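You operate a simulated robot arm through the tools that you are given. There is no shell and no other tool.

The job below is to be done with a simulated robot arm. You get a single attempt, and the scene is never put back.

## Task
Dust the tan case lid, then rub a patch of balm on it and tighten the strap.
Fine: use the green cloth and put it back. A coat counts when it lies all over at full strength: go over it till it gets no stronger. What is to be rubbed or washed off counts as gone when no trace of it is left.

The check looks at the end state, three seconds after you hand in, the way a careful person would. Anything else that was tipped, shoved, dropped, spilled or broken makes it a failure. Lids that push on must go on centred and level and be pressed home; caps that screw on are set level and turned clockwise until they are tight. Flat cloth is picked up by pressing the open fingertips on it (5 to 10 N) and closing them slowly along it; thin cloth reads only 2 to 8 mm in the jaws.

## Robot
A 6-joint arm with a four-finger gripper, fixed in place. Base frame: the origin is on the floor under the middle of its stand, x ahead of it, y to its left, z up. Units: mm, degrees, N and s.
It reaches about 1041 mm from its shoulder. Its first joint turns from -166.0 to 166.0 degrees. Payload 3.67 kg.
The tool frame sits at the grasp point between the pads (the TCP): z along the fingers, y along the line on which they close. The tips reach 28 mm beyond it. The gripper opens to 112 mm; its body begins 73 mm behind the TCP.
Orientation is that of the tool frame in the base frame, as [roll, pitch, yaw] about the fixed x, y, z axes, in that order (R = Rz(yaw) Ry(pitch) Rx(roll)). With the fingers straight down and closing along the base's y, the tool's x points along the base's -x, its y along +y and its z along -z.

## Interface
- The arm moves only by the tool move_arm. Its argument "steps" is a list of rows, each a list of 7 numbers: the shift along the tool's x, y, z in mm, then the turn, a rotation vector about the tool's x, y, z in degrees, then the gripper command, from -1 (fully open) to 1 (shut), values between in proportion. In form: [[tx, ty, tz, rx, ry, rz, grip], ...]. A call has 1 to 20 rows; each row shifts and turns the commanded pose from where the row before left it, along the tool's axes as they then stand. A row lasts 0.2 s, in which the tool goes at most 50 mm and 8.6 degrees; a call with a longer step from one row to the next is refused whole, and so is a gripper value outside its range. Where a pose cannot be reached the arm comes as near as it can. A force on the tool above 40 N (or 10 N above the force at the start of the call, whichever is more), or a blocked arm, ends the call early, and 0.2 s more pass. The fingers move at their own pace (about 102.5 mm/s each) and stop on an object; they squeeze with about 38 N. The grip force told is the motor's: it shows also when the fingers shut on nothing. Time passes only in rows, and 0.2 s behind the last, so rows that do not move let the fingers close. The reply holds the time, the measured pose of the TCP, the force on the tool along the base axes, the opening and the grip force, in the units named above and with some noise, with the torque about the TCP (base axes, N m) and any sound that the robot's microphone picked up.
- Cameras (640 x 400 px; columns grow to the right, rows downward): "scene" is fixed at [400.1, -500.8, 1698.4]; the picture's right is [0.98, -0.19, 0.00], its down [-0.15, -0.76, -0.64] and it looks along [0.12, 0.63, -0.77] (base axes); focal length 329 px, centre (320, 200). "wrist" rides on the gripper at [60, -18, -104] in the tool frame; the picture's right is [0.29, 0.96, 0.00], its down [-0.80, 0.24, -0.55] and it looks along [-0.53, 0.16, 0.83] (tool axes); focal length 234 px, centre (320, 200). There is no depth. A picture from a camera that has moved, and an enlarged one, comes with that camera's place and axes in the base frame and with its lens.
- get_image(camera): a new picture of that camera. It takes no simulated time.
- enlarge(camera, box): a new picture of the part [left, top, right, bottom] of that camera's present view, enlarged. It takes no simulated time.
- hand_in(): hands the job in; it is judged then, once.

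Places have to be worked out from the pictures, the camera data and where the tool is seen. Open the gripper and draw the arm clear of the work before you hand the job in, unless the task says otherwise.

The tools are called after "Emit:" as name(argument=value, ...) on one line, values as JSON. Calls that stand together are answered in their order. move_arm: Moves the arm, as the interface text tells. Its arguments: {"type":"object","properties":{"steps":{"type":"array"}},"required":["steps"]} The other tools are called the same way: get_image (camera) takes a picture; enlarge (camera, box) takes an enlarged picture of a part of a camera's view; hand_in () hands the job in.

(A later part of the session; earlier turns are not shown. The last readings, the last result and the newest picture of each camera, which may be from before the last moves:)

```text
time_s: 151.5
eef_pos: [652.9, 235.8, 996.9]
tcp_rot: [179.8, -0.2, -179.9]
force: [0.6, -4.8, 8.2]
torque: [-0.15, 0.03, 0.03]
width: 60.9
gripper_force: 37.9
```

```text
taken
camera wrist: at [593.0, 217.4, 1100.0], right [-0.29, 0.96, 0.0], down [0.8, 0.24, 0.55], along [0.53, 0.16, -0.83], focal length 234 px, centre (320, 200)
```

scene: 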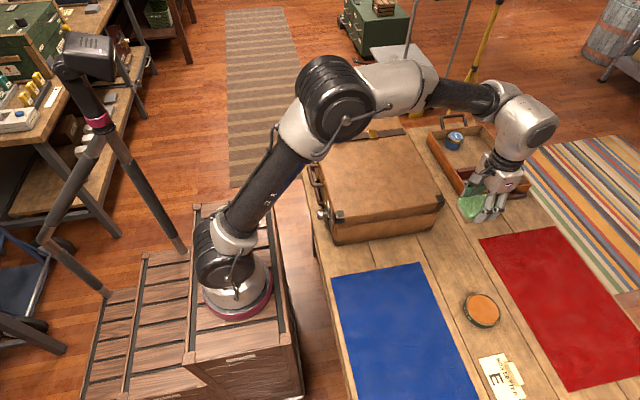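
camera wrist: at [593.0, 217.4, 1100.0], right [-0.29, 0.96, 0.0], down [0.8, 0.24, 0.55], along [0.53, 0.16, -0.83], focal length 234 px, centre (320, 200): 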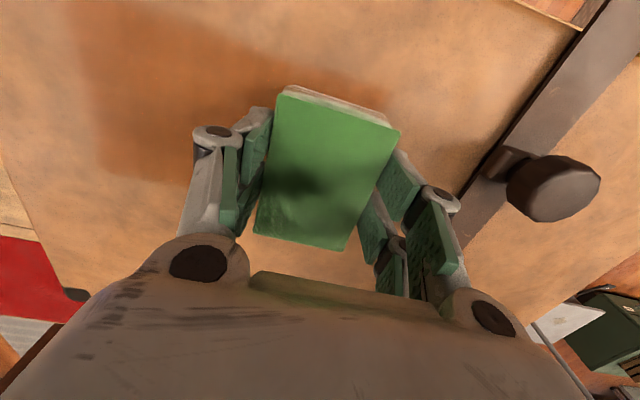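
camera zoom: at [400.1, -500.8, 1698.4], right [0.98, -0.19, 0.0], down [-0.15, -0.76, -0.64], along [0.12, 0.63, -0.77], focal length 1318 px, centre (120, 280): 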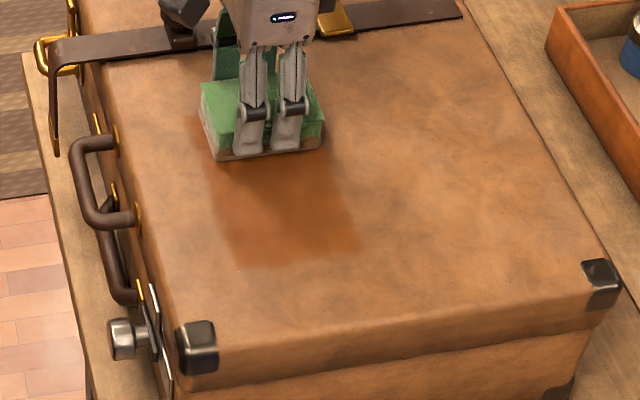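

The zone's −y border shows at y≈93 (x 604–697). The +y end isn't reached yet, so I extend the strokes to pad centre y≈256, keeping clear of the knob (near edge ≈330).

Emit:
move_arm(steps=[[0, 10, 0, 0, 0, 0, 0.5], [0, 10, 0, 0, 0, 0, 0.5], [0, -10, 0, 0, 0, 0, 0.5], [0, -10, 0, 0, 0, 0, 0.5], [0, -10, 0, 0, 0, 0, 0.5], [0, 10, 0, 0, 0, 0, 0.5], [0, 10, 0, 0, 0, 0, 0.5], [0, 10, 0, 0, 0, 0, 0.5], [0, -10, 0, 0, 0, 0, 0.5], [0, -10, 0, 0, 0, 0, 0.5], [0, -10, 0, 0, 0, 0, 0.5]])

Emit:
move_arm(steps=[[0, 0, -1, 0, 0, 0, 0.5], [0, 0, -4, 0, 0, 0, 0.5], [0, 0, -40, 0, 0, 0, 0.5], [-30, -30, -20, 0, 0, 0, 0.5], [-35, -35, 0, 0, 0, 0, 0.5], [-35, -35, 0, 0, 0, 0, 0.5], [-35, -35, 0, 0, 0, 0, 0.5], [-35, -35, 0, 0, 0, 0, 0.5], [-30, -40, 0, 0, 0, 0, 0.5], [-30, -40, 0, 0, 0, 0, 0.5], [0, -45, 0, 0, 0, 0, 0.5]])

Emit:
enlarge(camera="scene", box=[320, 130, 440, 205])

Emit:
enlarge(camera="scene", box=[330, 145, 390, 195])

Emit:
enlarge(camera="wrist", box=[240, 60, 420, 180])

```text
time_s: 153.9
eef_pos: [653.8, 225.4, 997.9]
tcp_rot: [179.9, -0.1, -180.0]
force: [1.2, 0.4, -0.4]
torque: [-0.03, -0.02, 0.03]
width: 61.3
gripper_force: 37.8
```

```text
time_s: 156.3
eef_pos: [885.0, -68.2, 1061.5]
tcp_rot: [179.9, -0.1, -179.9]
force: [0.1, -0.4, -0.1]
torque: [-0.06, 0.0, 0.01]
width: 61.4
gripper_force: 38.3
```

```text
5.33 times, centred on (380, 168) of scene
camera zoom: at [400.1, -500.8, 1698.4], right [0.98, -0.19, 0.0], down [-0.15, -0.76, -0.64], along [0.12, 0.63, -0.77], focal length 1757 px, centre (0, 373)
```

zoom: 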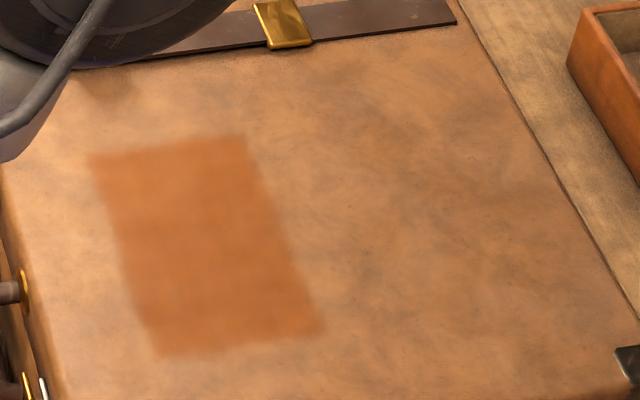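

```text
8.00 times, centred on (360, 170) of scene
camera zoom: at [400.1, -500.8, 1698.4], right [0.98, -0.19, 0.0], down [-0.15, -0.76, -0.64], along [0.12, 0.63, -0.77], focal length 2635 px, centre (0, 440)
```

zoom: 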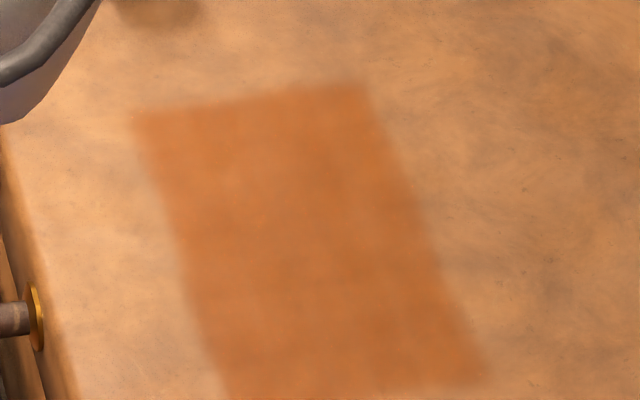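

```text
3.33 times, centred on (330, 120) of wrist
camera zoom: at [824.5, -86.5, 1164.5], right [-0.29, 0.96, 0.0], down [0.8, 0.24, 0.55], along [0.53, 0.16, -0.83], focal length 781 px, centre (287, 467)
```

zoom: 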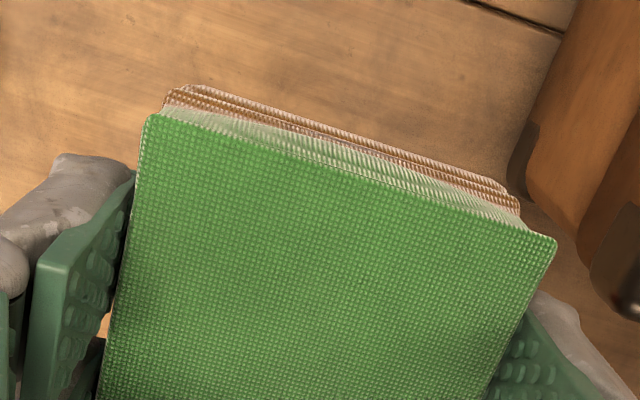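

The coat now fills a clean rectangle x≈602–699, y≈93–257 (centre 651,175) — the zone's limits on all sides. Slight unevenness remains, so I go over it again.

Emit:
move_arm(steps=[[34.1, 26.9, 0, 0, 0, 0, 0.5], [34.1, 26.9, 0, 0, 0, 0, 0.5], [34.1, 26.9, 0, 0, 0, 0, 0.5], [34.1, 26.9, 0, 0, 0, 0, 0.5], [34.1, 26.9, 0, 0, 0, 0, 0.5], [34.1, 26.9, 0, 0, 0, 0, 0.5], [34.1, 26.9, 0, 0, 0, 0, 0.5], [0, 0, 35, 0, 0, 0, 0.5], [0, 0, 25, 0, 0, 0, 0.5], [0, 0, 3.5, 0, 0, 0, 0.5], [0, 0, 0.7, 0, 0, 0, 0.5], [0, 0, 0, 0, 0, 0, 0.5]])

Emit:
move_arm(steps=[[0, 0, 0.6, 0, 0, 0, 0.5], [0, 0, 0, 0, 0, 0, 0.5]])

Emit:
move_arm(steps=[[0, 0, 0.4, 0, 0, 0, 0.5], [0, 0, 0, 0, 0, 0, 0.5]])

```text
time_s: 158.9
eef_pos: [644.6, 119.5, 998.4]
tcp_rot: [179.9, -0.1, -179.9]
force: [0.5, -0.2, -0.9]
torque: [0.0, -0.01, -0.01]
width: 61.4
gripper_force: 38.3
```

```text
time_s: 159.5
eef_pos: [644.1, 118.9, 996.8]
tcp_rot: [179.8, -0.1, -180.0]
force: [0.1, -1.0, -0.5]
torque: [-0.03, 0.01, -0.03]
width: 61.3
gripper_force: 37.4
```

```text
time_s: 160.1
eef_pos: [643.2, 119.3, 996.6]
tcp_rot: [179.9, 0.0, 180.0]
force: [-1.1, -1.4, 4.2]
torque: [-0.05, 0.02, 0.0]
width: 61.4
gripper_force: 38.6
```

Emit:
move_arm(steps=[[0, -8, 0.3, 0, 0, 0, 0.5], [0, 14, 0, 0, 0, 0, 0.5], [0, 14, 0, 0, 0, 0, 0.5], [0, 14, 0, 0, 0, 0, 0.5], [0, 14, 0, 0, 0, 0, 0.5], [0, 14, 0, 0, 0, 0, 0.5], [0, 14, 0, 0, 0, 0, 0.5], [0, 14, 0, 0, 0, 0, 0.5], [0, 14, 0, 0, 0, 0, 0.5], [0, 14, 0, 0, 0, 0, 0.5]])

Emit:
move_arm(steps=[[-15, 0, 0.1, 0, 0, 0, 0.5], [0, -14, 0, 0, 0, 0, 0.5], [0, -14, 0, 0, 0, 0, 0.5], [0, -14, 0, 0, 0, 0, 0.5], [0, -14, 0, 0, 0, 0, 0.5], [0, -14, 0, 0, 0, 0, 0.5], [0, -14, 0, 0, 0, 0, 0.5], [0, -14, 0, 0, 0, 0, 0.5], [0, -14, 0, 0, 0, 0, 0.5], [0, -14, 0, 0, 0, 0, 0.5]])

Emit:
move_arm(steps=[[0, 14, 0, 0, 0, 0, 0.5], [0, 14, 0, 0, 0, 0, 0.5], [0, 14, 0, 0, 0, 0, 0.5], [0, 14, 0, 0, 0, 0, 0.5], [0, 14, 0, 0, 0, 0, 0.5], [0, 14, 0, 0, 0, 0, 0.5], [0, 14, 0, 0, 0, 0, 0.5], [0, 14, 0, 0, 0, 0, 0.5], [0, 14, 0, 0, 0, 0, 0.5]])

```text
time_s: 162.3
eef_pos: [643.4, 237.4, 996.5]
tcp_rot: [179.9, 0.0, 179.9]
force: [-0.1, -5.8, 11.4]
torque: [-0.22, -0.02, 0.02]
width: 61.4
gripper_force: 38.2
```

```text
time_s: 164.5
eef_pos: [658.3, 110.8, 996.9]
tcp_rot: [180.0, -0.1, -180.0]
force: [0.2, 6.6, 12.6]
torque: [0.32, -0.15, 0.02]
width: 61.2
gripper_force: 37.5
```

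```text
time_s: 166.5
eef_pos: [659.0, 238.1, 996.4]
tcp_rot: [179.8, -0.1, -180.0]
force: [-0.2, -6.5, 11.2]
torque: [-0.22, 0.01, 0.09]
width: 61.3
gripper_force: 38.0
```

Emit:
move_arm(steps=[[15, 0, 0, 0, 0, 0, 0.5], [0, -14, 0, 0, 0, 0, 0.5], [0, -14, 0, 0, 0, 0, 0.5], [0, -14, 0, 0, 0, 0, 0.5], [0, -14, 0, 0, 0, 0, 0.5], [0, -14, 0, 0, 0, 0, 0.5], [0, -14, 0, 0, 0, 0, 0.5], [0, -14, 0, 0, 0, 0, 0.5], [0, -14, 0, 0, 0, 0, 0.5], [0, -14, 0, 0, 0, 0, 0.5]])

Emit:
move_arm(steps=[[0, 0, -1, 0, 0, 0, 0.5], [0, 0, -4, 0, 0, 0, 0.5], [0, 0, -40, 0, 0, 0, 0.5], [-30, -20, -20, 0, 0, 0, 0.5], [-35, -27, 0, 0, 0, 0, 0.5], [-35, -27, 0, 0, 0, 0, 0.5], [-35, -27, 0, 0, 0, 0, 0.5], [-35, -27, 0, 0, 0, 0, 0.5], [-35, -27, 0, 0, 0, 0, 0.5], [-35, -25, 0, 0, 0, 0, 0.5]])

Emit:
enlarge(camera="scene", box=[320, 130, 440, 205])

Emit:
enlarge(camera="scene", box=[330, 150, 390, 200])

Emit:
enlarge(camera="wrist", box=[240, 60, 420, 180])

```text
time_s: 168.7
eef_pos: [643.2, 111.9, 994.5]
tcp_rot: [179.8, -0.1, -180.0]
force: [0.0, 2.3, 7.7]
torque: [0.11, 0.08, -0.08]
width: 61.3
gripper_force: 37.6
```

```text
time_s: 170.9
eef_pos: [884.1, -68.3, 1061.4]
tcp_rot: [179.9, 0.1, -180.0]
force: [-1.2, 0.0, -0.2]
torque: [-0.01, 0.01, 0.0]
width: 60.9
gripper_force: 38.4
```

```text
5.33 times, centred on (380, 168) of scene
camera zoom: at [400.1, -500.8, 1698.4], right [0.98, -0.19, 0.0], down [-0.15, -0.76, -0.64], along [0.12, 0.63, -0.77], focal length 1757 px, centre (0, 373)
```

zoom: 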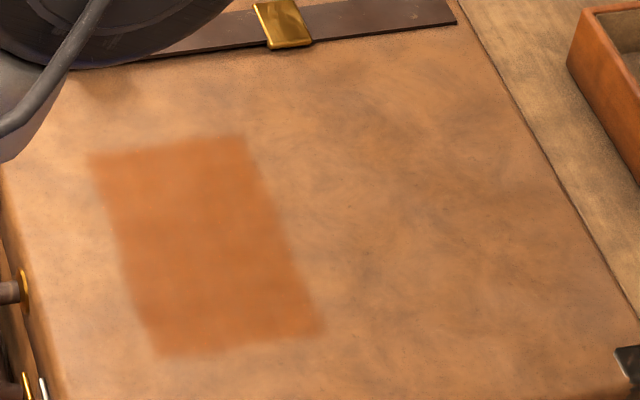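

```text
8.00 times, centred on (360, 175) of scene
camera zoom: at [400.1, -500.8, 1698.4], right [0.98, -0.19, 0.0], down [-0.15, -0.76, -0.64], along [0.12, 0.63, -0.77], focal length 2635 px, centre (0, 400)
```

zoom: 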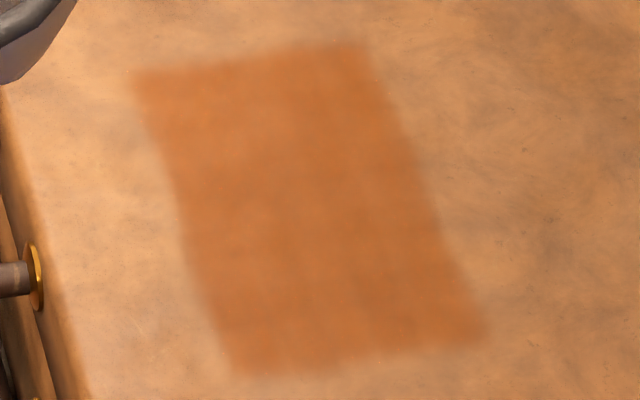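

```text
3.33 times, centred on (330, 120) of wrist
camera zoom: at [823.4, -87.6, 1164.4], right [-0.29, 0.96, 0.0], down [0.8, 0.24, 0.55], along [0.53, 0.16, -0.83], focal length 781 px, centre (287, 467)
```

zoom: 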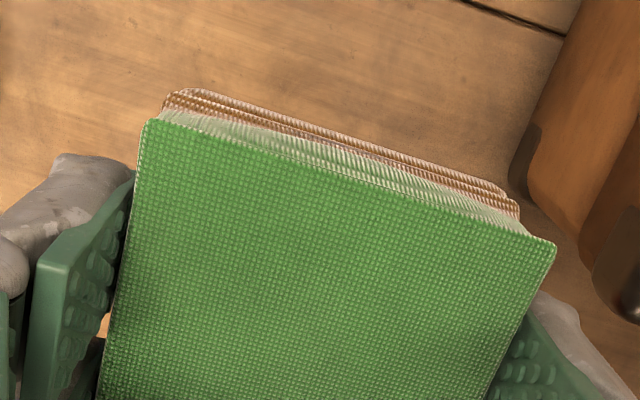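

The coat looks more even. To be sure it's at full strength I reload once more and do another full pass.

Emit:
move_arm(steps=[[-2.8, -45.5, 0, 0, 0, 0, 0.5], [-2.8, -45.5, 0, 0, 0, 0, 0.5], [-2.8, -45.5, 0, 0, 0, 0, 0.5], [-2.8, -45.5, 0, 0, 0, 0, 0.5], [0, 0, 45, 0, 0, 0, 0.5], [0, 0, 45, 0, 0, 0, 0.5], [0, 0, 45, 0, 0, 0, 0.5], [0, 0, 40, 0, 0, 0, 0.5], [0, 0, 15, 0, 0, 0, 0.5], [0, 0, 4, 0, 0, 0, 0.5], [0, 0, 2, 0, 0, 0, 0.5], [0, 0, 1, 0, 0, 0, 0.5], [0, 0, 0, 0, 0, 0, 0.5]])

Emit:
enlarge(camera="scene", box=[440, 250, 540, 350])

```text
time_s: 173.7
eef_pos: [895.1, -251.5, 863.2]
tcp_rot: [179.9, -0.2, 180.0]
force: [-0.6, 0.6, -0.4]
torque: [-0.02, 0.03, -0.02]
width: 61.4
gripper_force: 38.1
```

```text
4.00 times, centred on (490, 300) of scene
camera zoom: at [400.1, -500.8, 1698.4], right [0.98, -0.19, 0.0], down [-0.15, -0.76, -0.64], along [0.12, 0.63, -0.77], focal length 1318 px, centre (-360, -200)
```

zoom: 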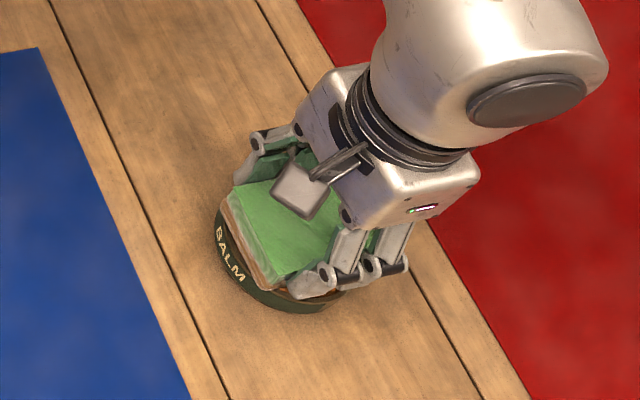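

Emit:
move_arm(steps=[[0, 0, 0.6, 0, 0, 0, 0.5], [0, 0, 0.4, 0, 0, 0, 0.5], [0, 0, 0, 0, 0, 0, 0.5]])

Emit:
move_arm(steps=[[0, 0, 0.5, 0, 0, 0, 0.5], [0, 0, 0, 0, 0, 0, 0.5]])

Emit:
move_arm(steps=[[0, 0, 0.4, 0, 0, 0, 0.5], [0, 0, 0, 0, 0, 0, 0.5]])

```text
time_s: 174.5
eef_pos: [894.9, -252.0, 863.3]
tcp_rot: [180.0, 0.1, -180.0]
force: [-1.1, 1.5, 4.1]
torque: [0.02, 0.03, 0.02]
width: 61.2
gripper_force: 37.8
```

```text
time_s: 175.1
eef_pos: [895.1, -250.6, 862.7]
tcp_rot: [-179.9, 0.0, -180.0]
force: [-0.4, 0.0, 9.2]
torque: [0.03, 0.1, -0.03]
width: 61.2
gripper_force: 38.2
```

```text
time_s: 175.7
eef_pos: [895.4, -251.6, 862.1]
tcp_rot: [179.9, -0.1, -180.0]
force: [-0.1, 0.3, 15.5]
torque: [0.07, 0.11, 0.0]
width: 61.1
gripper_force: 38.4
```

Emit:
move_arm(steps=[[0, 0, -0.3, 0, 0, 0, 0.5], [0, 5, 0, 0, 0, 0, 0.5], [0, -5, 0, 0, 0, 0, 0.5], [0, -5, 0, 0, 0, 0, 0.5], [0, 5, 0, 0, 0, 0, 0.5], [5, 0, 0, 0, 0, 0, 0.5], [-5, 0, 0, 0, 0, 0, 0.5], [-5, 0, 0, 0, 0, 0, 0.5], [5, 0, 0, 0, 0, 0, 0.5], [0, 5, 0, 0, 0, 0, 0.5], [0, -5, 0, 0, 0, 0, 0.5], [0, -5, 0, 0, 0, 0, 0.5], [0, 5, 0, 0, 0, 0, 0.5], [0, 0, 0, 0, 0, 0, 0.5]])

Emit:
move_arm(steps=[[0, 0, -0.7, 0, 0, 0, 0.5], [0, 0, -2, 0, 0, 0, 0.5], [0, 0, -10, 0, 0, 0, 0.5], [0, 0, -30, 0, 0, 0, 0.5], [0, 0, -45, 0, 0, 0, 0.5], [0, 0, -45, 0, 0, 0, 0.5], [0, 0, -40, 0, 0, 0, 0.5], [0, 0, -27, 0, 0, 0, 0.5], [0, 45, 0, 0, 0, 0, 0.5], [0, 45, 0, 0, 0, 0, 0.5]])

Emit:
enlarge(camera="scene", box=[440, 250, 540, 350])

```text
time_s: 178.7
eef_pos: [894.6, -251.7, 862.4]
tcp_rot: [179.9, -0.1, -180.0]
force: [0.1, -11.1, 21.6]
torque: [-0.35, 0.05, 0.02]
width: 61.1
gripper_force: 37.8
```

```text
time_s: 180.9
eef_pos: [895.4, -162.1, 1061.4]
tcp_rot: [179.9, -0.1, 179.8]
force: [-0.5, -0.1, -1.1]
torque: [0.08, 0.02, 0.04]
width: 61.1
gripper_force: 38.2
```

```text
4.00 times, centred on (490, 300) of scene
camera zoom: at [400.1, -500.8, 1698.4], right [0.98, -0.19, 0.0], down [-0.15, -0.76, -0.64], along [0.12, 0.63, -0.77], focal length 1318 px, centre (-360, -200)
```

zoom: 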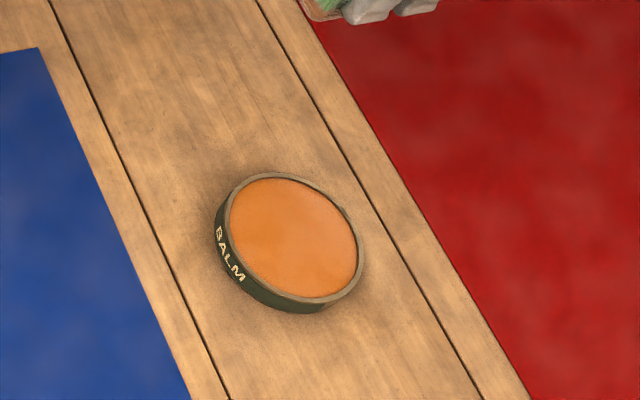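

Emit:
move_arm(steps=[[27.9, 30.5, 0, 0, 0, 0, 0.5], [27.9, 30.5, 0, 0, 0, 0, 0.5], [27.9, 30.5, 0, 0, 0, 0, 0.5], [27.9, 30.5, 0, 0, 0, 0, 0.5], [27.9, 30.5, 0, 0, 0, 0, 0.5], [27.9, 30.5, 0, 0, 0, 0, 0.5], [27.9, 30.5, 0, 0, 0, 0, 0.5], [27.9, 30.5, 0, 0, 0, 0, 0.5], [27.9, 30.5, 0, 0, 0, 0, 0.5], [0, 0, 35, 0, 0, 0, 0.5], [0, 0, 25, 0, 0, 0, 0.5], [0, 0, 4, 0, 0, 0, 0.5], [0, 0, 0.7, 0, 0, 0, 0.5], [0, 0, 0, 0, 0, 0, 0.5]])

Emit:
move_arm(steps=[[0, 0, 0.6, 0, 0, 0, 0.5], [0, 0, 0, 0, 0, 0, 0.5]])

Emit:
move_arm(steps=[[0, 0, 0.4, 0, 0, 0, 0.5], [0, 0, 0, 0, 0, 0, 0.5]])

```text
time_s: 183.9
eef_pos: [644.5, 113.1, 997.4]
tcp_rot: [180.0, -0.1, -180.0]
force: [-0.6, 0.0, -0.8]
torque: [0.01, 0.04, 0.0]
width: 61.2
gripper_force: 37.6
```

```text
time_s: 184.5
eef_pos: [644.4, 114.4, 997.5]
tcp_rot: [179.9, -0.1, 180.0]
force: [0.1, -0.6, 0.3]
torque: [0.01, -0.02, 0.0]
width: 61.0
gripper_force: 38.2
```

```text
time_s: 185.1
eef_pos: [644.1, 114.1, 996.4]
tcp_rot: [179.9, 0.0, -180.0]
force: [-0.2, -0.8, 0.1]
torque: [-0.01, 0.0, -0.02]
width: 61.3
gripper_force: 37.7
```

Emit:
move_arm(steps=[[0, 0, 0.4, 0, 0, 0, 0.5], [0, 0, 0, 0, 0, 0, 0.5]])

Emit:
move_arm(steps=[[0, 0, 0.4, 0, 0, 0, 0.5], [0, 0, 0, 0, 0, 0, 0.5]])

```text
time_s: 185.7
eef_pos: [645.4, 113.1, 995.5]
tcp_rot: [179.9, -0.1, -180.0]
force: [-0.3, -0.1, -1.2]
torque: [0.01, -0.01, 0.02]
width: 61.3
gripper_force: 37.8
```

```text
time_s: 186.3
eef_pos: [643.9, 113.1, 996.4]
tcp_rot: [179.9, 0.0, 180.0]
force: [0.3, 0.6, 3.9]
torque: [0.01, -0.01, 0.0]
width: 61.5
gripper_force: 38.0
```

Emit:
move_arm(steps=[[0, -2, 0.4, 0, 0, 0, 0.5], [0, 14, 0, 0, 0, 0, 0.5], [0, 14, 0, 0, 0, 0, 0.5], [0, 14, 0, 0, 0, 0, 0.5], [0, 14, 0, 0, 0, 0, 0.5], [0, 14, 0, 0, 0, 0, 0.5], [0, 14, 0, 0, 0, 0, 0.5], [0, 14, 0, 0, 0, 0, 0.5], [0, 14, 0, 0, 0, 0, 0.5], [0, 14, 0, 0, 0, 0, 0.5]])

Emit:
move_arm(steps=[[-15, 0, 0.1, 0, 0, 0, 0.5], [0, -14, 0, 0, 0, 0, 0.5], [0, -14, 0, 0, 0, 0, 0.5], [0, -14, 0, 0, 0, 0, 0.5], [0, -14, 0, 0, 0, 0, 0.5], [0, -14, 0, 0, 0, 0, 0.5], [0, -14, 0, 0, 0, 0, 0.5], [0, -14, 0, 0, 0, 0, 0.5], [0, -14, 0, 0, 0, 0, 0.5], [0, -14, 0, 0, 0, 0, 0.5]])

Emit:
move_arm(steps=[[0, 14, 0, 0, 0, 0, 0.5], [0, 14, 0, 0, 0, 0, 0.5], [0, 14, 0, 0, 0, 0, 0.5], [0, 14, 0, 0, 0, 0, 0.5], [0, 14, 0, 0, 0, 0, 0.5], [0, 14, 0, 0, 0, 0, 0.5], [0, 14, 0, 0, 0, 0, 0.5], [0, 14, 0, 0, 0, 0, 0.5], [0, 14, 0, 0, 0, 0, 0.5]])

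```text
time_s: 188.5
eef_pos: [644.3, 237.6, 996.0]
tcp_rot: [-180.0, -0.2, 179.9]
force: [-0.9, -6.2, 14.8]
torque: [-0.18, -0.08, -0.02]
width: 60.9
gripper_force: 38.0
```

```text
time_s: 190.7
eef_pos: [659.9, 112.9, 996.6]
tcp_rot: [180.0, 0.0, -180.0]
force: [-0.3, 10.8, 21.4]
torque: [0.44, -0.13, 0.01]
width: 61.1
gripper_force: 37.9
```

```text
time_s: 192.7
eef_pos: [659.7, 236.7, 995.3]
tcp_rot: [179.9, 0.0, -180.0]
force: [0.6, -7.8, 16.3]
torque: [-0.34, 0.11, 0.08]
width: 61.3
gripper_force: 38.0
```

Emit:
move_arm(steps=[[15, 0, 0, 0, 0, 0, 0.5], [0, -14, 0, 0, 0, 0, 0.5], [0, -14, 0, 0, 0, 0, 0.5], [0, -14, 0, 0, 0, 0, 0.5], [0, -14, 0, 0, 0, 0, 0.5], [0, -14, 0, 0, 0, 0, 0.5], [0, -14, 0, 0, 0, 0, 0.5], [0, -14, 0, 0, 0, 0, 0.5], [0, -14, 0, 0, 0, 0, 0.5], [0, -14, 0, 0, 0, 0, 0.5]])

Emit:
move_arm(steps=[[0, 0, -1, 0, 0, 0, 0.5], [0, 0, -4, 0, 0, 0, 0.5], [0, 0, -40, 0, 0, 0, 0.5], [-30, -20, -20, 0, 0, 0, 0.5], [-35, -27, 0, 0, 0, 0, 0.5], [-35, -27, 0, 0, 0, 0, 0.5], [-35, -27, 0, 0, 0, 0, 0.5], [-35, -27, 0, 0, 0, 0, 0.5], [-35, -27, 0, 0, 0, 0, 0.5], [-35, -25, 0, 0, 0, 0, 0.5]])

Emit:
enlarge(camera="scene", box=[320, 130, 440, 205])

Emit:
enlarge(camera="scene", box=[330, 150, 390, 200])

Emit:
enlarge(camera="wrist", box=[240, 60, 420, 180])

```text
time_s: 194.9
eef_pos: [644.9, 112.6, 995.2]
tcp_rot: [-180.0, -0.1, 180.0]
force: [0.5, 6.4, 15.1]
torque: [0.27, -0.09, -0.02]
width: 61.4
gripper_force: 38.5
```

```text
time_s: 197.1
eef_pos: [885.5, -68.0, 1059.9]
tcp_rot: [179.9, 0.0, 180.0]
force: [-0.3, 0.0, -0.7]
torque: [-0.04, -0.07, 0.03]
width: 61.4
gripper_force: 38.2
```

```text
5.33 times, centred on (380, 168) of scene
camera zoom: at [400.1, -500.8, 1698.4], right [0.98, -0.19, 0.0], down [-0.15, -0.76, -0.64], along [0.12, 0.63, -0.77], focal length 1757 px, centre (0, 373)
```

zoom: 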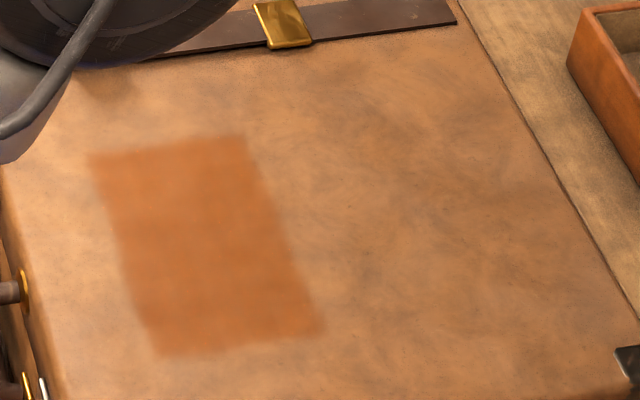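

```text
8.00 times, centred on (360, 175) of scene
camera zoom: at [400.1, -500.8, 1698.4], right [0.98, -0.19, 0.0], down [-0.15, -0.76, -0.64], along [0.12, 0.63, -0.77], focal length 2635 px, centre (0, 400)
```

zoom: 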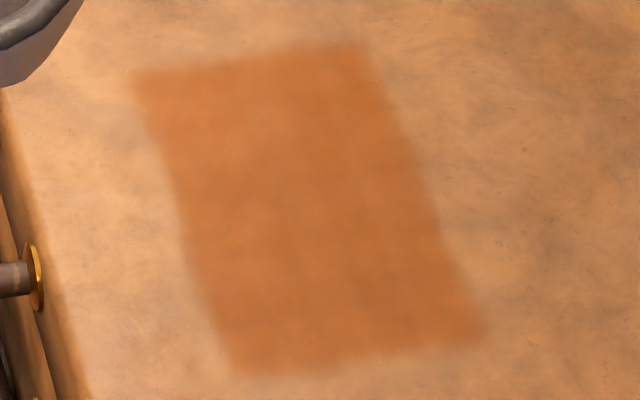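

```text
3.33 times, centred on (330, 120) of wrist
camera zoom: at [825.1, -86.7, 1163.8], right [-0.29, 0.96, 0.0], down [0.8, 0.24, 0.55], along [0.53, 0.16, -0.83], focal length 781 px, centre (287, 467)
```

zoom: 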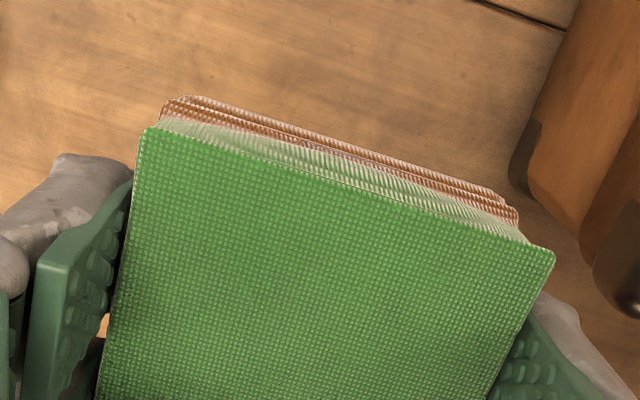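

The coat is unchanged after the extra loaded pass and the cloth kept its load, so it is at full strength all over. Now I put the cloth back: it has slid about +6 mm in x and 4 mm up within the jaws, so I aim for TCP (879,−110.8) and z≈839.

Emit:
move_arm(steps=[[6.5, -42.8, 0, 0, 0, 0, 0.5], [0, 0, 45, 0, 0, 0, 0.5], [0, 0, 45, 0, 0, 0, 0.5], [0, 0, 45, 0, 0, 0, 0.5], [0, 0, 40, 0, 0, 0, 0.5], [0, 0, 20, 0, 0, 0, 0.5], [0, 0, 15, 0, 0, 0, 0.5], [0, 0, 4, 0, 0, 0, 0.5], [0, 0, 0, 0, 0, 0, 0.5]])

Emit:
get_image(camera="wrist")

Emit:
enlarge(camera="scene", box=[420, 230, 540, 400])

```text
time_s: 199.1
eef_pos: [878.8, -111.7, 843.1]
tcp_rot: [179.9, -0.1, -180.0]
force: [0.1, -0.6, -1.0]
torque: [0.03, 0.0, -0.01]
width: 61.3
gripper_force: 38.0
```

```text
taken
camera wrist: at [818.7, -129.3, 948.4], right [-0.29, 0.96, 0.0], down [0.8, 0.24, 0.55], along [0.53, 0.16, -0.83], focal length 234 px, centre (320, 200)
```

wrist: 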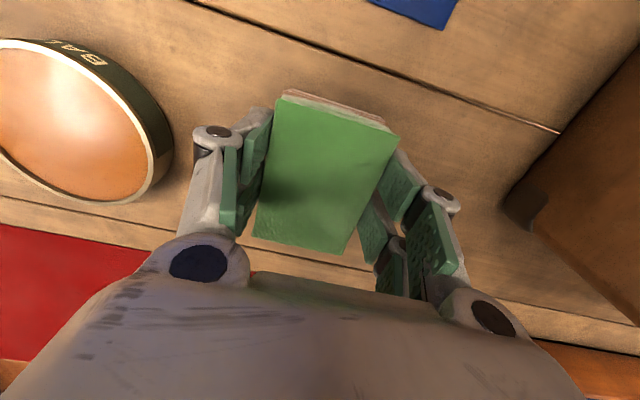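

```text
2.35 times, centred on (480, 315) of scene
camera zoom: at [400.1, -500.8, 1698.4], right [0.98, -0.19, 0.0], down [-0.15, -0.76, -0.64], along [0.12, 0.63, -0.77], focal length 775 px, centre (-56, -71)
```

zoom: 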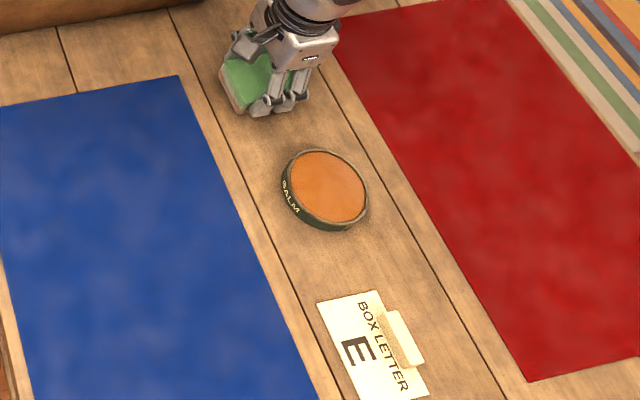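

Emit:
move_arm(steps=[[0, 0, 1.2, 0, 0, 0, 0.5], [0, 0, 1, 0, 0, 0, 0.5], [0, 0, 0.7, 0, 0, 0, 0.5], [0, 0, 0, 0, 0, 0, 0.5]])

Emit:
move_arm(steps=[[0, 0, 0.6, 0, 0, 0, 0.5], [0, 0, 0, 0, 0, 0, 0.5]])

Emit:
move_arm(steps=[[0, 0, 0.5, 0, 0, 0, 0.5], [0, 0, 0, 0, 0, 0, 0.5]])

```text
time_s: 200.1
eef_pos: [876.5, -110.4, 842.6]
tcp_rot: [179.9, -0.1, 180.0]
force: [-0.1, 0.2, -0.8]
torque: [0.06, 0.03, 0.0]
width: 61.3
gripper_force: 38.2
```

```text
time_s: 200.7
eef_pos: [877.8, -110.2, 842.3]
tcp_rot: [179.9, -0.1, -180.0]
force: [0.3, -0.2, 0.0]
torque: [0.03, -0.02, -0.01]
width: 61.4
gripper_force: 38.0
```

```text
time_s: 201.3
eef_pos: [878.1, -111.3, 839.5]
tcp_rot: [180.0, -0.1, -179.9]
force: [0.4, -0.6, -0.9]
torque: [0.0, -0.03, 0.0]
width: 61.0
gripper_force: 37.9
```

Emit:
move_arm(steps=[[0, 0, 0.6, 0, 0, 0, 0.5], [0, 0, 0, 0, 0, 0, 0.5]])

Emit:
move_arm(steps=[[0, 0, 0.5, 0, 0, 0, 0.5], [0, 0, 0, 0, 0, 0, 0.5]])

Emit:
move_arm(steps=[[0, 0, 0.5, 0, 0, 0, 0.5], [0, 0, 0, 0, 0, 0, 0.5]])

```text
time_s: 201.9
eef_pos: [877.7, -111.1, 840.6]
tcp_rot: [179.8, 0.0, 180.0]
force: [0.2, -0.5, -0.4]
torque: [0.02, -0.02, 0.02]
width: 61.1
gripper_force: 38.1
```

```text
time_s: 202.5
eef_pos: [878.6, -111.6, 839.3]
tcp_rot: [179.8, -0.1, 180.0]
force: [0.5, 0.5, -0.9]
torque: [0.01, -0.03, -0.04]
width: 60.9
gripper_force: 38.1
```

```text
time_s: 203.1
eef_pos: [878.4, -110.9, 839.6]
tcp_rot: [179.8, 0.0, -180.0]
force: [0.2, 0.3, -1.5]
torque: [-0.02, 0.03, 0.0]
width: 61.2
gripper_force: 38.2
```

Emit:
move_arm(steps=[[0, 0, 0.5, 0, 0, 0, 0.5], [0, 0, 0, 0, 0, 0, 0.5]])

Emit:
move_arm(steps=[[0, 0, 0.5, 0, 0, 0, 0.5], [0, 0, 0, 0, 0, 0, 0.5]])

Emit:
enlarge(camera="scene", box=[430, 230, 490, 290])

```text
time_s: 203.7
eef_pos: [877.7, -111.2, 838.8]
tcp_rot: [179.8, 0.0, 180.0]
force: [0.1, -0.1, 0.1]
torque: [0.03, 0.01, -0.03]
width: 61.0
gripper_force: 37.4
```

```text
time_s: 204.3
eef_pos: [878.8, -111.0, 839.5]
tcp_rot: [179.8, -0.1, 180.0]
force: [-0.6, -0.9, 3.1]
torque: [-0.04, 0.07, 0.02]
width: 61.4
gripper_force: 38.2
```

```text
6.67 times, centred on (460, 260) of scene
camera zoom: at [400.1, -500.8, 1698.4], right [0.98, -0.19, 0.0], down [-0.15, -0.76, -0.64], along [0.12, 0.63, -0.77], focal length 2196 px, centre (-613, -200)
```

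zoom: 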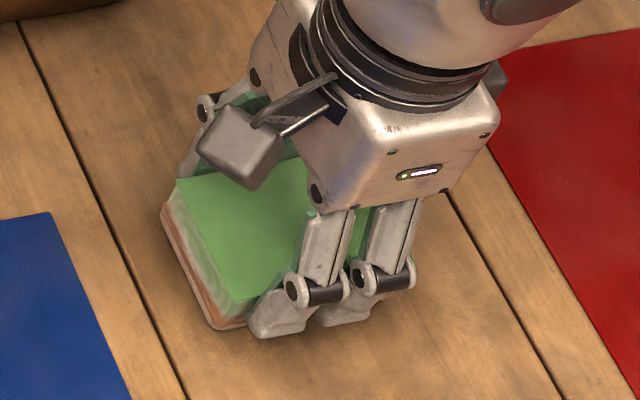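

The cloth touches the table (3 N). I open the jaws gently to 84 mm and lift straight off.

Emit:
move_arm(steps=[[0, 0, 0, 0, 0, 0, 0.0], [0, 0, 0, 0, 0, 0, -0.12], [0, 0, 0, 0, 0, 0, -0.2], [0, 0, 0, 0, 0, 0, -0.35], [0, 0, 0, 0, 0, 0, -0.5], [0, 0, 0, 0, 0, 0, -0.5], [0, 0, -10, 0, 0, 0, -0.5], [0, 0, -20, 0, 0, 0, -0.5], [0, 0, -30, 0, 0, 0, -0.5], [0, 0, -40, 0, 0, 0, -0.5], [0, 0, -40, 0, 0, 0, -0.5], [0, 0, 0, 0, 0, 0, -0.5]])

Emit:
get_image(camera="wrist")

Emit:
enlarge(camera="scene", box=[420, 230, 540, 400])

```text
time_s: 206.9
eef_pos: [877.5, -109.8, 978.4]
tcp_rot: [179.8, -0.1, -180.0]
force: [0.2, 0.1, -0.6]
torque: [0.0, 0.0, -0.03]
width: 84.0
gripper_force: 0.1
```

```text
taken
camera wrist: at [817.9, -129.1, 1082.5], right [-0.29, 0.96, 0.0], down [0.8, 0.24, 0.55], along [0.53, 0.16, -0.83], focal length 234 px, centre (320, 200)
```

wrist: 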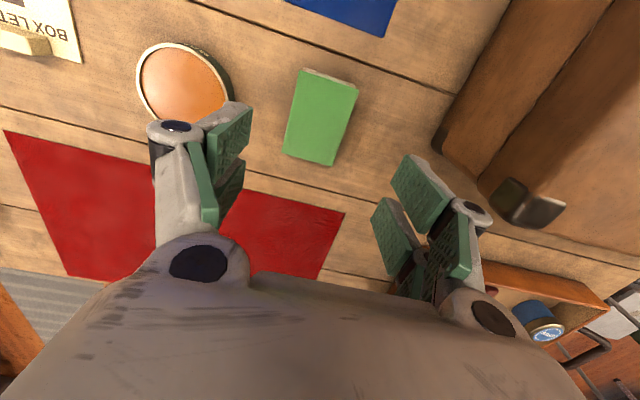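

```text
2.35 times, centred on (480, 315) of scene
camera zoom: at [400.1, -500.8, 1698.4], right [0.98, -0.19, 0.0], down [-0.15, -0.76, -0.64], along [0.12, 0.63, -0.77], focal length 775 px, centre (-56, -71)
```

zoom: 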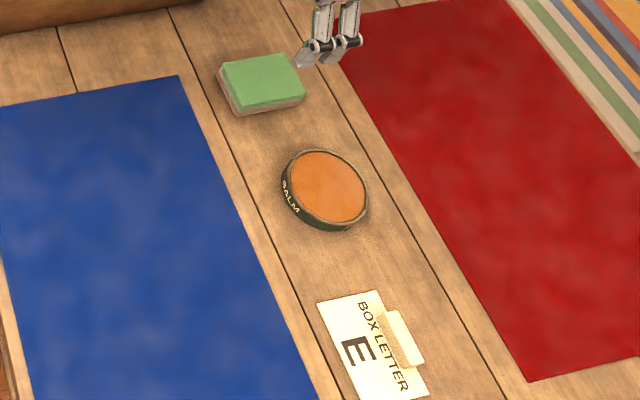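

The cloth is back exactly where it was. Now the strap: I raise the arm and go to look at the knob closely.

Emit:
move_arm(steps=[[0, 0, -45, 0, 0, 0, -0.5], [0, 0, -45, 0, 0, 0, -0.5], [0, 0, -30, 0, 0, 0, -0.5], [29, 36, 0, 0, 0, 0, -0.5], [29, 36, 0, 0, 0, 0, -0.5], [29, 36, 0, 0, 0, 0, -0.5], [29, 36, 0, 0, 0, 0, -0.5], [29, 36, 0, 0, 0, 0, -0.5], [29, 36, 0, 0, 0, 0, -0.5], [29, 36, 0, 0, 0, 0, -0.5], [29, 36, 0, 0, 0, 0, -0.5], [29, 36, 0, 0, 0, 0, -0.5], [29, 36, 0, 0, 0, 0, -0.5], [29, 36, 0, 0, 0, 0, -0.5], [20, 36, 0, 0, 0, 0, -0.5]])

Emit:
get_image(camera="wrist")

Emit:
enlarge(camera="scene", box=[290, 110, 450, 240])

```text
time_s: 210.1
eef_pos: [539.3, 320.3, 1100.0]
tcp_rot: [179.9, -0.1, 179.9]
force: [-0.2, -1.1, -0.1]
torque: [0.05, 0.0, 0.0]
width: 84.1
gripper_force: 0.1
```

```text
taken
camera wrist: at [479.2, 301.9, 1202.5], right [-0.29, 0.96, 0.0], down [0.8, 0.24, 0.55], along [0.53, 0.16, -0.83], focal length 234 px, centre (320, 200)
```

wrist: 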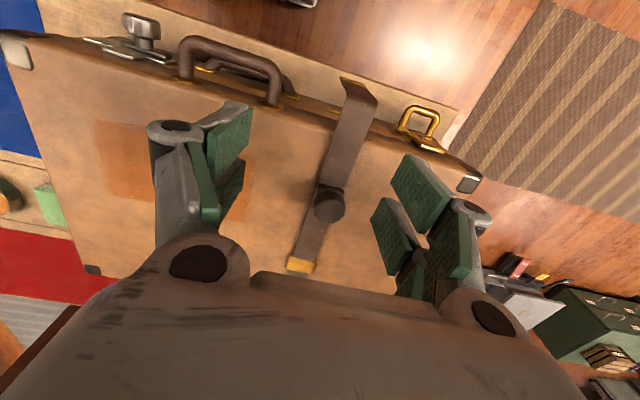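

```text
3.08 times, centred on (370, 175) of scene
camera zoom: at [400.1, -500.8, 1698.4], right [0.98, -0.19, 0.0], down [-0.15, -0.76, -0.64], along [0.12, 0.63, -0.77], focal length 1014 px, centre (166, 277)
```

zoom: 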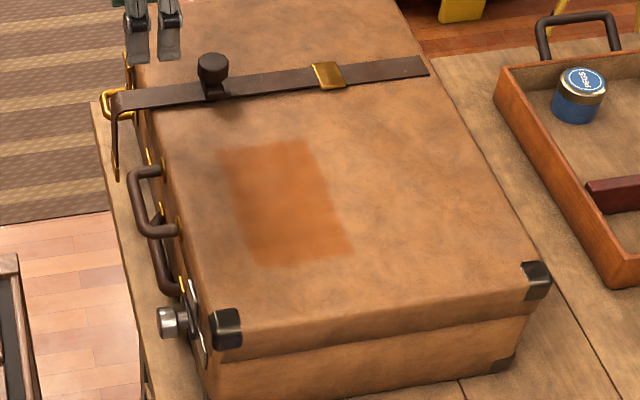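

Emit:
enlarge(camera="wrist", box=[270, 60, 450, 280])

Emit:
enlarge(camera="scene", box=[310, 120, 410, 170])

Emit:
enlarge(camera="wrist", box=[300, 160, 360, 230])

```text
1.82 times, centred on (360, 170) of wrist
camera zoom: at [479.2, 301.9, 1202.5], right [-0.29, 0.96, 0.0], down [0.8, 0.24, 0.55], along [0.53, 0.16, -0.83], focal length 426 px, centre (247, 254)
```

zoom: 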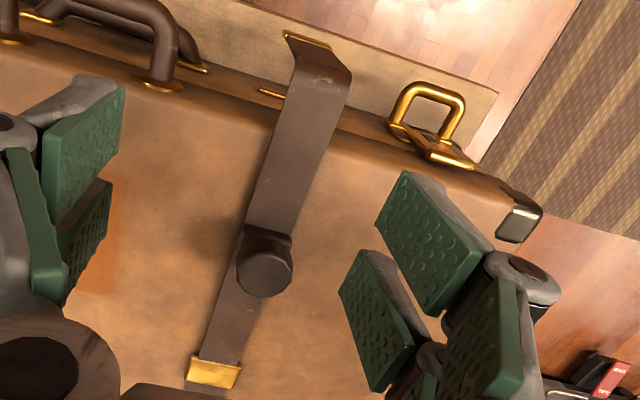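

```text
6.40 times, centred on (360, 145) of scene
camera zoom: at [400.1, -500.8, 1698.4], right [0.98, -0.19, 0.0], down [-0.15, -0.76, -0.64], along [0.12, 0.63, -0.77], focal length 2108 px, centre (64, 552)
```

zoom: 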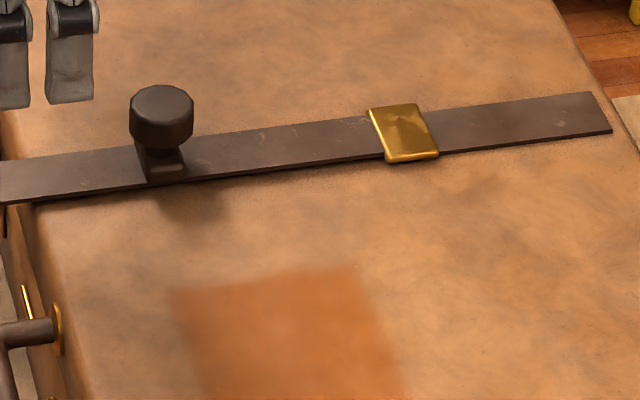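

```text
5.71 times, centred on (330, 195) of wrist
camera zoom: at [479.2, 301.9, 1202.5], right [-0.29, 0.96, 0.0], down [0.8, 0.24, 0.55], along [0.53, 0.16, -0.83], focal length 1338 px, centre (263, 229)
```

zoom: 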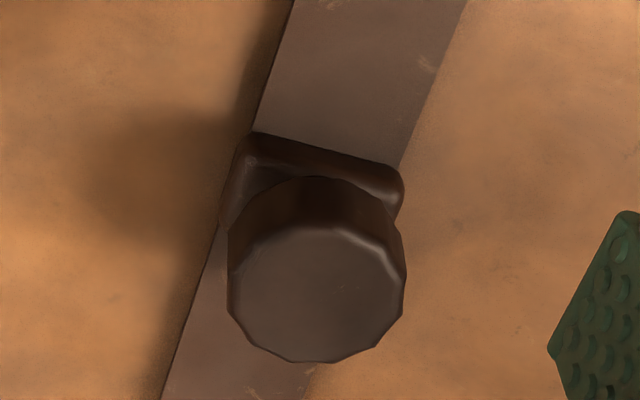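

The knob head is ~32 mm wide, centred about (617,354), its top at z≈1002, on a slider over the strap. I move above it and descend with the jaws at 84 mm to TCP z≈1004.

Emit:
move_arm(steps=[[-25.9, 11.2, 10, 0, 0, 0, -0.5], [-25.9, 11.2, 10, 0, 0, 0, -0.5], [-25.9, 11.2, 10, 0, 0, 0, -0.5], [0, 0, 15, 0, 0, 0, -0.5], [0, 0, 15, 0, 0, 0, -0.5], [0, 0, 0, 0, 0, 0, -0.5]])

Emit:
get_image(camera="wrist")

Emit:
enlarge(camera="scene", box=[290, 90, 390, 170])

```text
time_s: 211.5
eef_pos: [617.0, 354.7, 1039.5]
tcp_rot: [179.9, -0.1, -180.0]
force: [0.0, 1.0, -2.2]
torque: [0.0, -0.03, 0.06]
width: 84.3
gripper_force: 0.1
```

```text
taken
camera wrist: at [557.5, 335.6, 1142.5], right [-0.29, 0.96, 0.0], down [0.8, 0.24, 0.55], along [0.53, 0.16, -0.83], focal length 234 px, centre (320, 200)
```

wrist: 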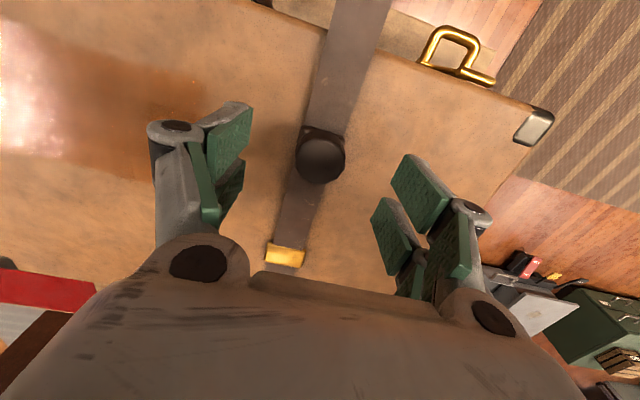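

```text
5.00 times, centred on (340, 130) of scene
camera zoom: at [400.1, -500.8, 1698.4], right [0.98, -0.19, 0.0], down [-0.15, -0.76, -0.64], along [0.12, 0.63, -0.77], focal length 1647 px, centre (220, 550)
```

zoom: 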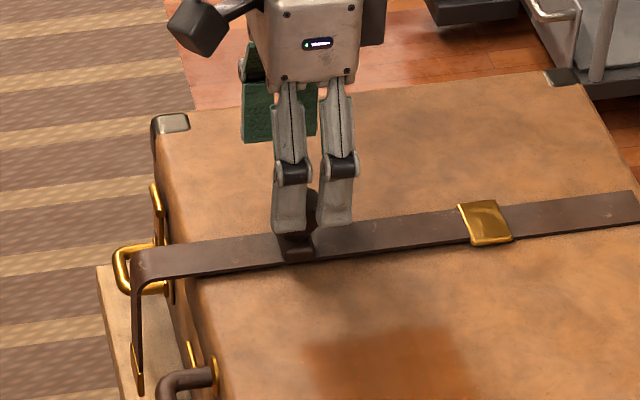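

Knob centre confirmed at (617,353.5). I descend to TCP z≈1004 and close on it gently.

Emit:
move_arm(steps=[[0, -1, 12, 0, 0, 0, -0.5], [0, 0, 12, 0, 0, 0, -0.5], [0, 0, 8, 0, 0, 0, -0.5], [0, 0, 3.5, 0, 0, 0, -0.5], [0, 0, 0, 0, 0, 0, -0.5]])

Emit:
enlarge(camera="scene", box=[290, 90, 390, 170])

Emit:
get_image(camera="wrist")

```text
time_s: 212.7
eef_pos: [616.9, 353.1, 1004.9]
tcp_rot: [179.9, 0.0, -180.0]
force: [-0.1, -0.1, -0.1]
torque: [0.04, -0.02, 0.04]
width: 83.8
gripper_force: 0.1
```

```text
5.00 times, centred on (340, 130) of scene
camera zoom: at [400.1, -500.8, 1698.4], right [0.98, -0.19, 0.0], down [-0.15, -0.76, -0.64], along [0.12, 0.63, -0.77], focal length 1647 px, centre (220, 550)
```

zoom: 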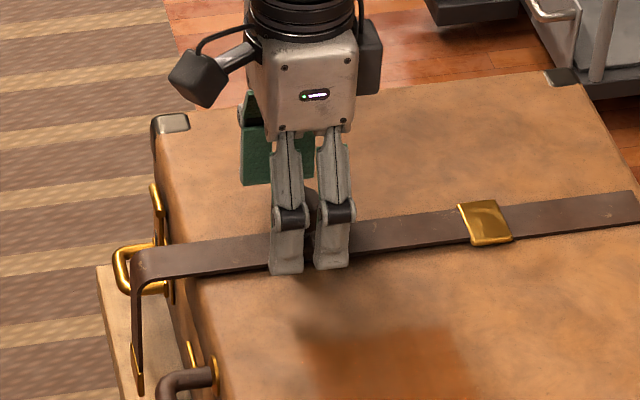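

```text
taken
camera wrist: at [557.2, 335.4, 1107.5], right [-0.29, 0.96, 0.0], down [0.8, 0.24, 0.55], along [0.53, 0.16, -0.83], focal length 234 px, centre (320, 200)
```

wrist: 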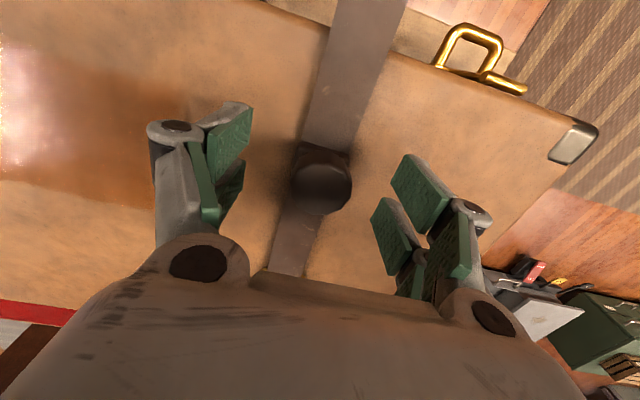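

Emit:
move_arm(steps=[[0, 0, 0, 0, 0, 0, -0.2], [0, 0, 0, 0, 0, 0, 0.0], [0, 0, 0, 0, 0, 0, 0.2], [0, 0, 0, 0, 0, 0, 0.35], [0, 0, 0, 0, 0, 0, 0.5], [0, 0, 0, 0, 0, 0, 0.7], [0, 0, 0, 0, 0, 0, 0.7]])

Emit:
enlarge(camera="scene", box=[290, 90, 390, 170])

Emit:
get_image(camera="wrist")

```text
time_s: 214.3
eef_pos: [617.0, 355.4, 1004.6]
tcp_rot: [179.9, 0.1, 179.9]
force: [1.2, 14.4, 0.6]
torque: [0.33, 0.01, 0.09]
width: 31.7
gripper_force: 38.4
```

```text
5.00 times, centred on (340, 130) of scene
camera zoom: at [400.1, -500.8, 1698.4], right [0.98, -0.19, 0.0], down [-0.15, -0.76, -0.64], along [0.12, 0.63, -0.77], focal length 1647 px, centre (220, 550)
```

zoom: 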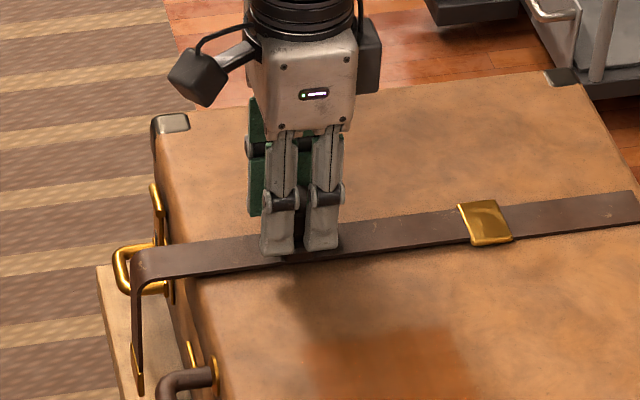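

```text
taken
camera wrist: at [557.1, 336.4, 1107.5], right [-0.29, 0.96, 0.0], down [0.8, 0.24, 0.55], along [0.53, 0.16, -0.83], focal length 234 px, centre (320, 200)
```

wrist: 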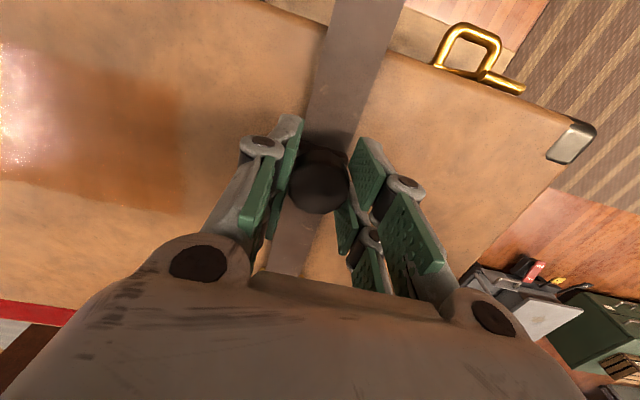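

Gripped (31.7 mm). The tool is pressed +14 N in y, so I shift +1 mm in y to centre, then test a small pull.

Emit:
move_arm(steps=[[0, 0.7, 0, 0, 0, 0, 0.7], [0, 0, 0, 0, 0, 0, 0.7]])

Emit:
move_arm(steps=[[1, 0, 0, 0, 0, 0, 0.7], [1, 0, 0, 0, 0, 0, 0.7], [0, 0, 0, 0, 0, 0, 0.7]])

```text
time_s: 214.9
eef_pos: [616.7, 357.1, 1004.9]
tcp_rot: [179.9, 0.0, 180.0]
force: [0.5, 13.8, 1.9]
torque: [0.22, -0.05, 0.08]
width: 31.7
gripper_force: 38.0
```

```text
time_s: 215.7
eef_pos: [616.3, 355.7, 1004.4]
tcp_rot: [179.9, 0.1, 180.0]
force: [20.7, 13.1, 6.7]
torque: [0.25, -0.59, -0.01]
width: 31.8
gripper_force: 37.7
```

Pulling −x by 2 mm met 21 N with no motion. I undo it and try toward +x (toward the keeper).

Emit:
move_arm(steps=[[-1, 0, 0, 0, 0, 0, 0.7], [-1, 0.5, 0, 0, 0, 0, 0.7], [0, 0, 0, 0, 0, 0, 0.7]])

Emit:
move_arm(steps=[[-1, 0, 0, 0, 0, 0, 0.7], [-1, 0, 0, 0, 0, 0, 0.7], [0, 0, 0, 0, 0, 0, 0.7]])

```text
time_s: 216.5
eef_pos: [616.0, 355.6, 1003.3]
tcp_rot: [180.0, 0.0, 180.0]
force: [10.2, 10.9, 11.5]
torque: [0.18, -0.2, 0.04]
width: 31.6
gripper_force: 37.7
```

```text
time_s: 217.3
eef_pos: [616.5, 354.3, 1003.2]
tcp_rot: [-180.0, -0.1, 179.9]
force: [-4.1, 10.0, 10.9]
torque: [0.17, 0.33, 0.05]
width: 31.7
gripper_force: 38.3
```

Emit:
move_arm(steps=[[-1, 0, 0, 0, 0, 0, 0.7], [-1, 0, 0, 0, 0, 0, 0.7], [0, 0, 0, 0, 0, 0, 0.7]])

Emit:
move_arm(steps=[[-1, 0, 0, 0, 0, 0, 0.7], [-1, 0, 0, 0, 0, 0, 0.7], [0, 0, 0, 0, 0, 0, 0.7]])

```text
time_s: 218.1
eef_pos: [620.4, 353.8, 1005.4]
tcp_rot: [179.9, 0.0, -180.0]
force: [-3.0, 10.5, 9.4]
torque: [0.21, 0.02, 0.04]
width: 31.6
gripper_force: 37.6
```

```text
time_s: 218.9
eef_pos: [622.3, 355.3, 1003.3]
tcp_rot: [180.0, 0.0, -180.0]
force: [-3.4, 8.3, 5.2]
torque: [0.15, 0.05, 0.04]
width: 31.7
gripper_force: 37.9
```

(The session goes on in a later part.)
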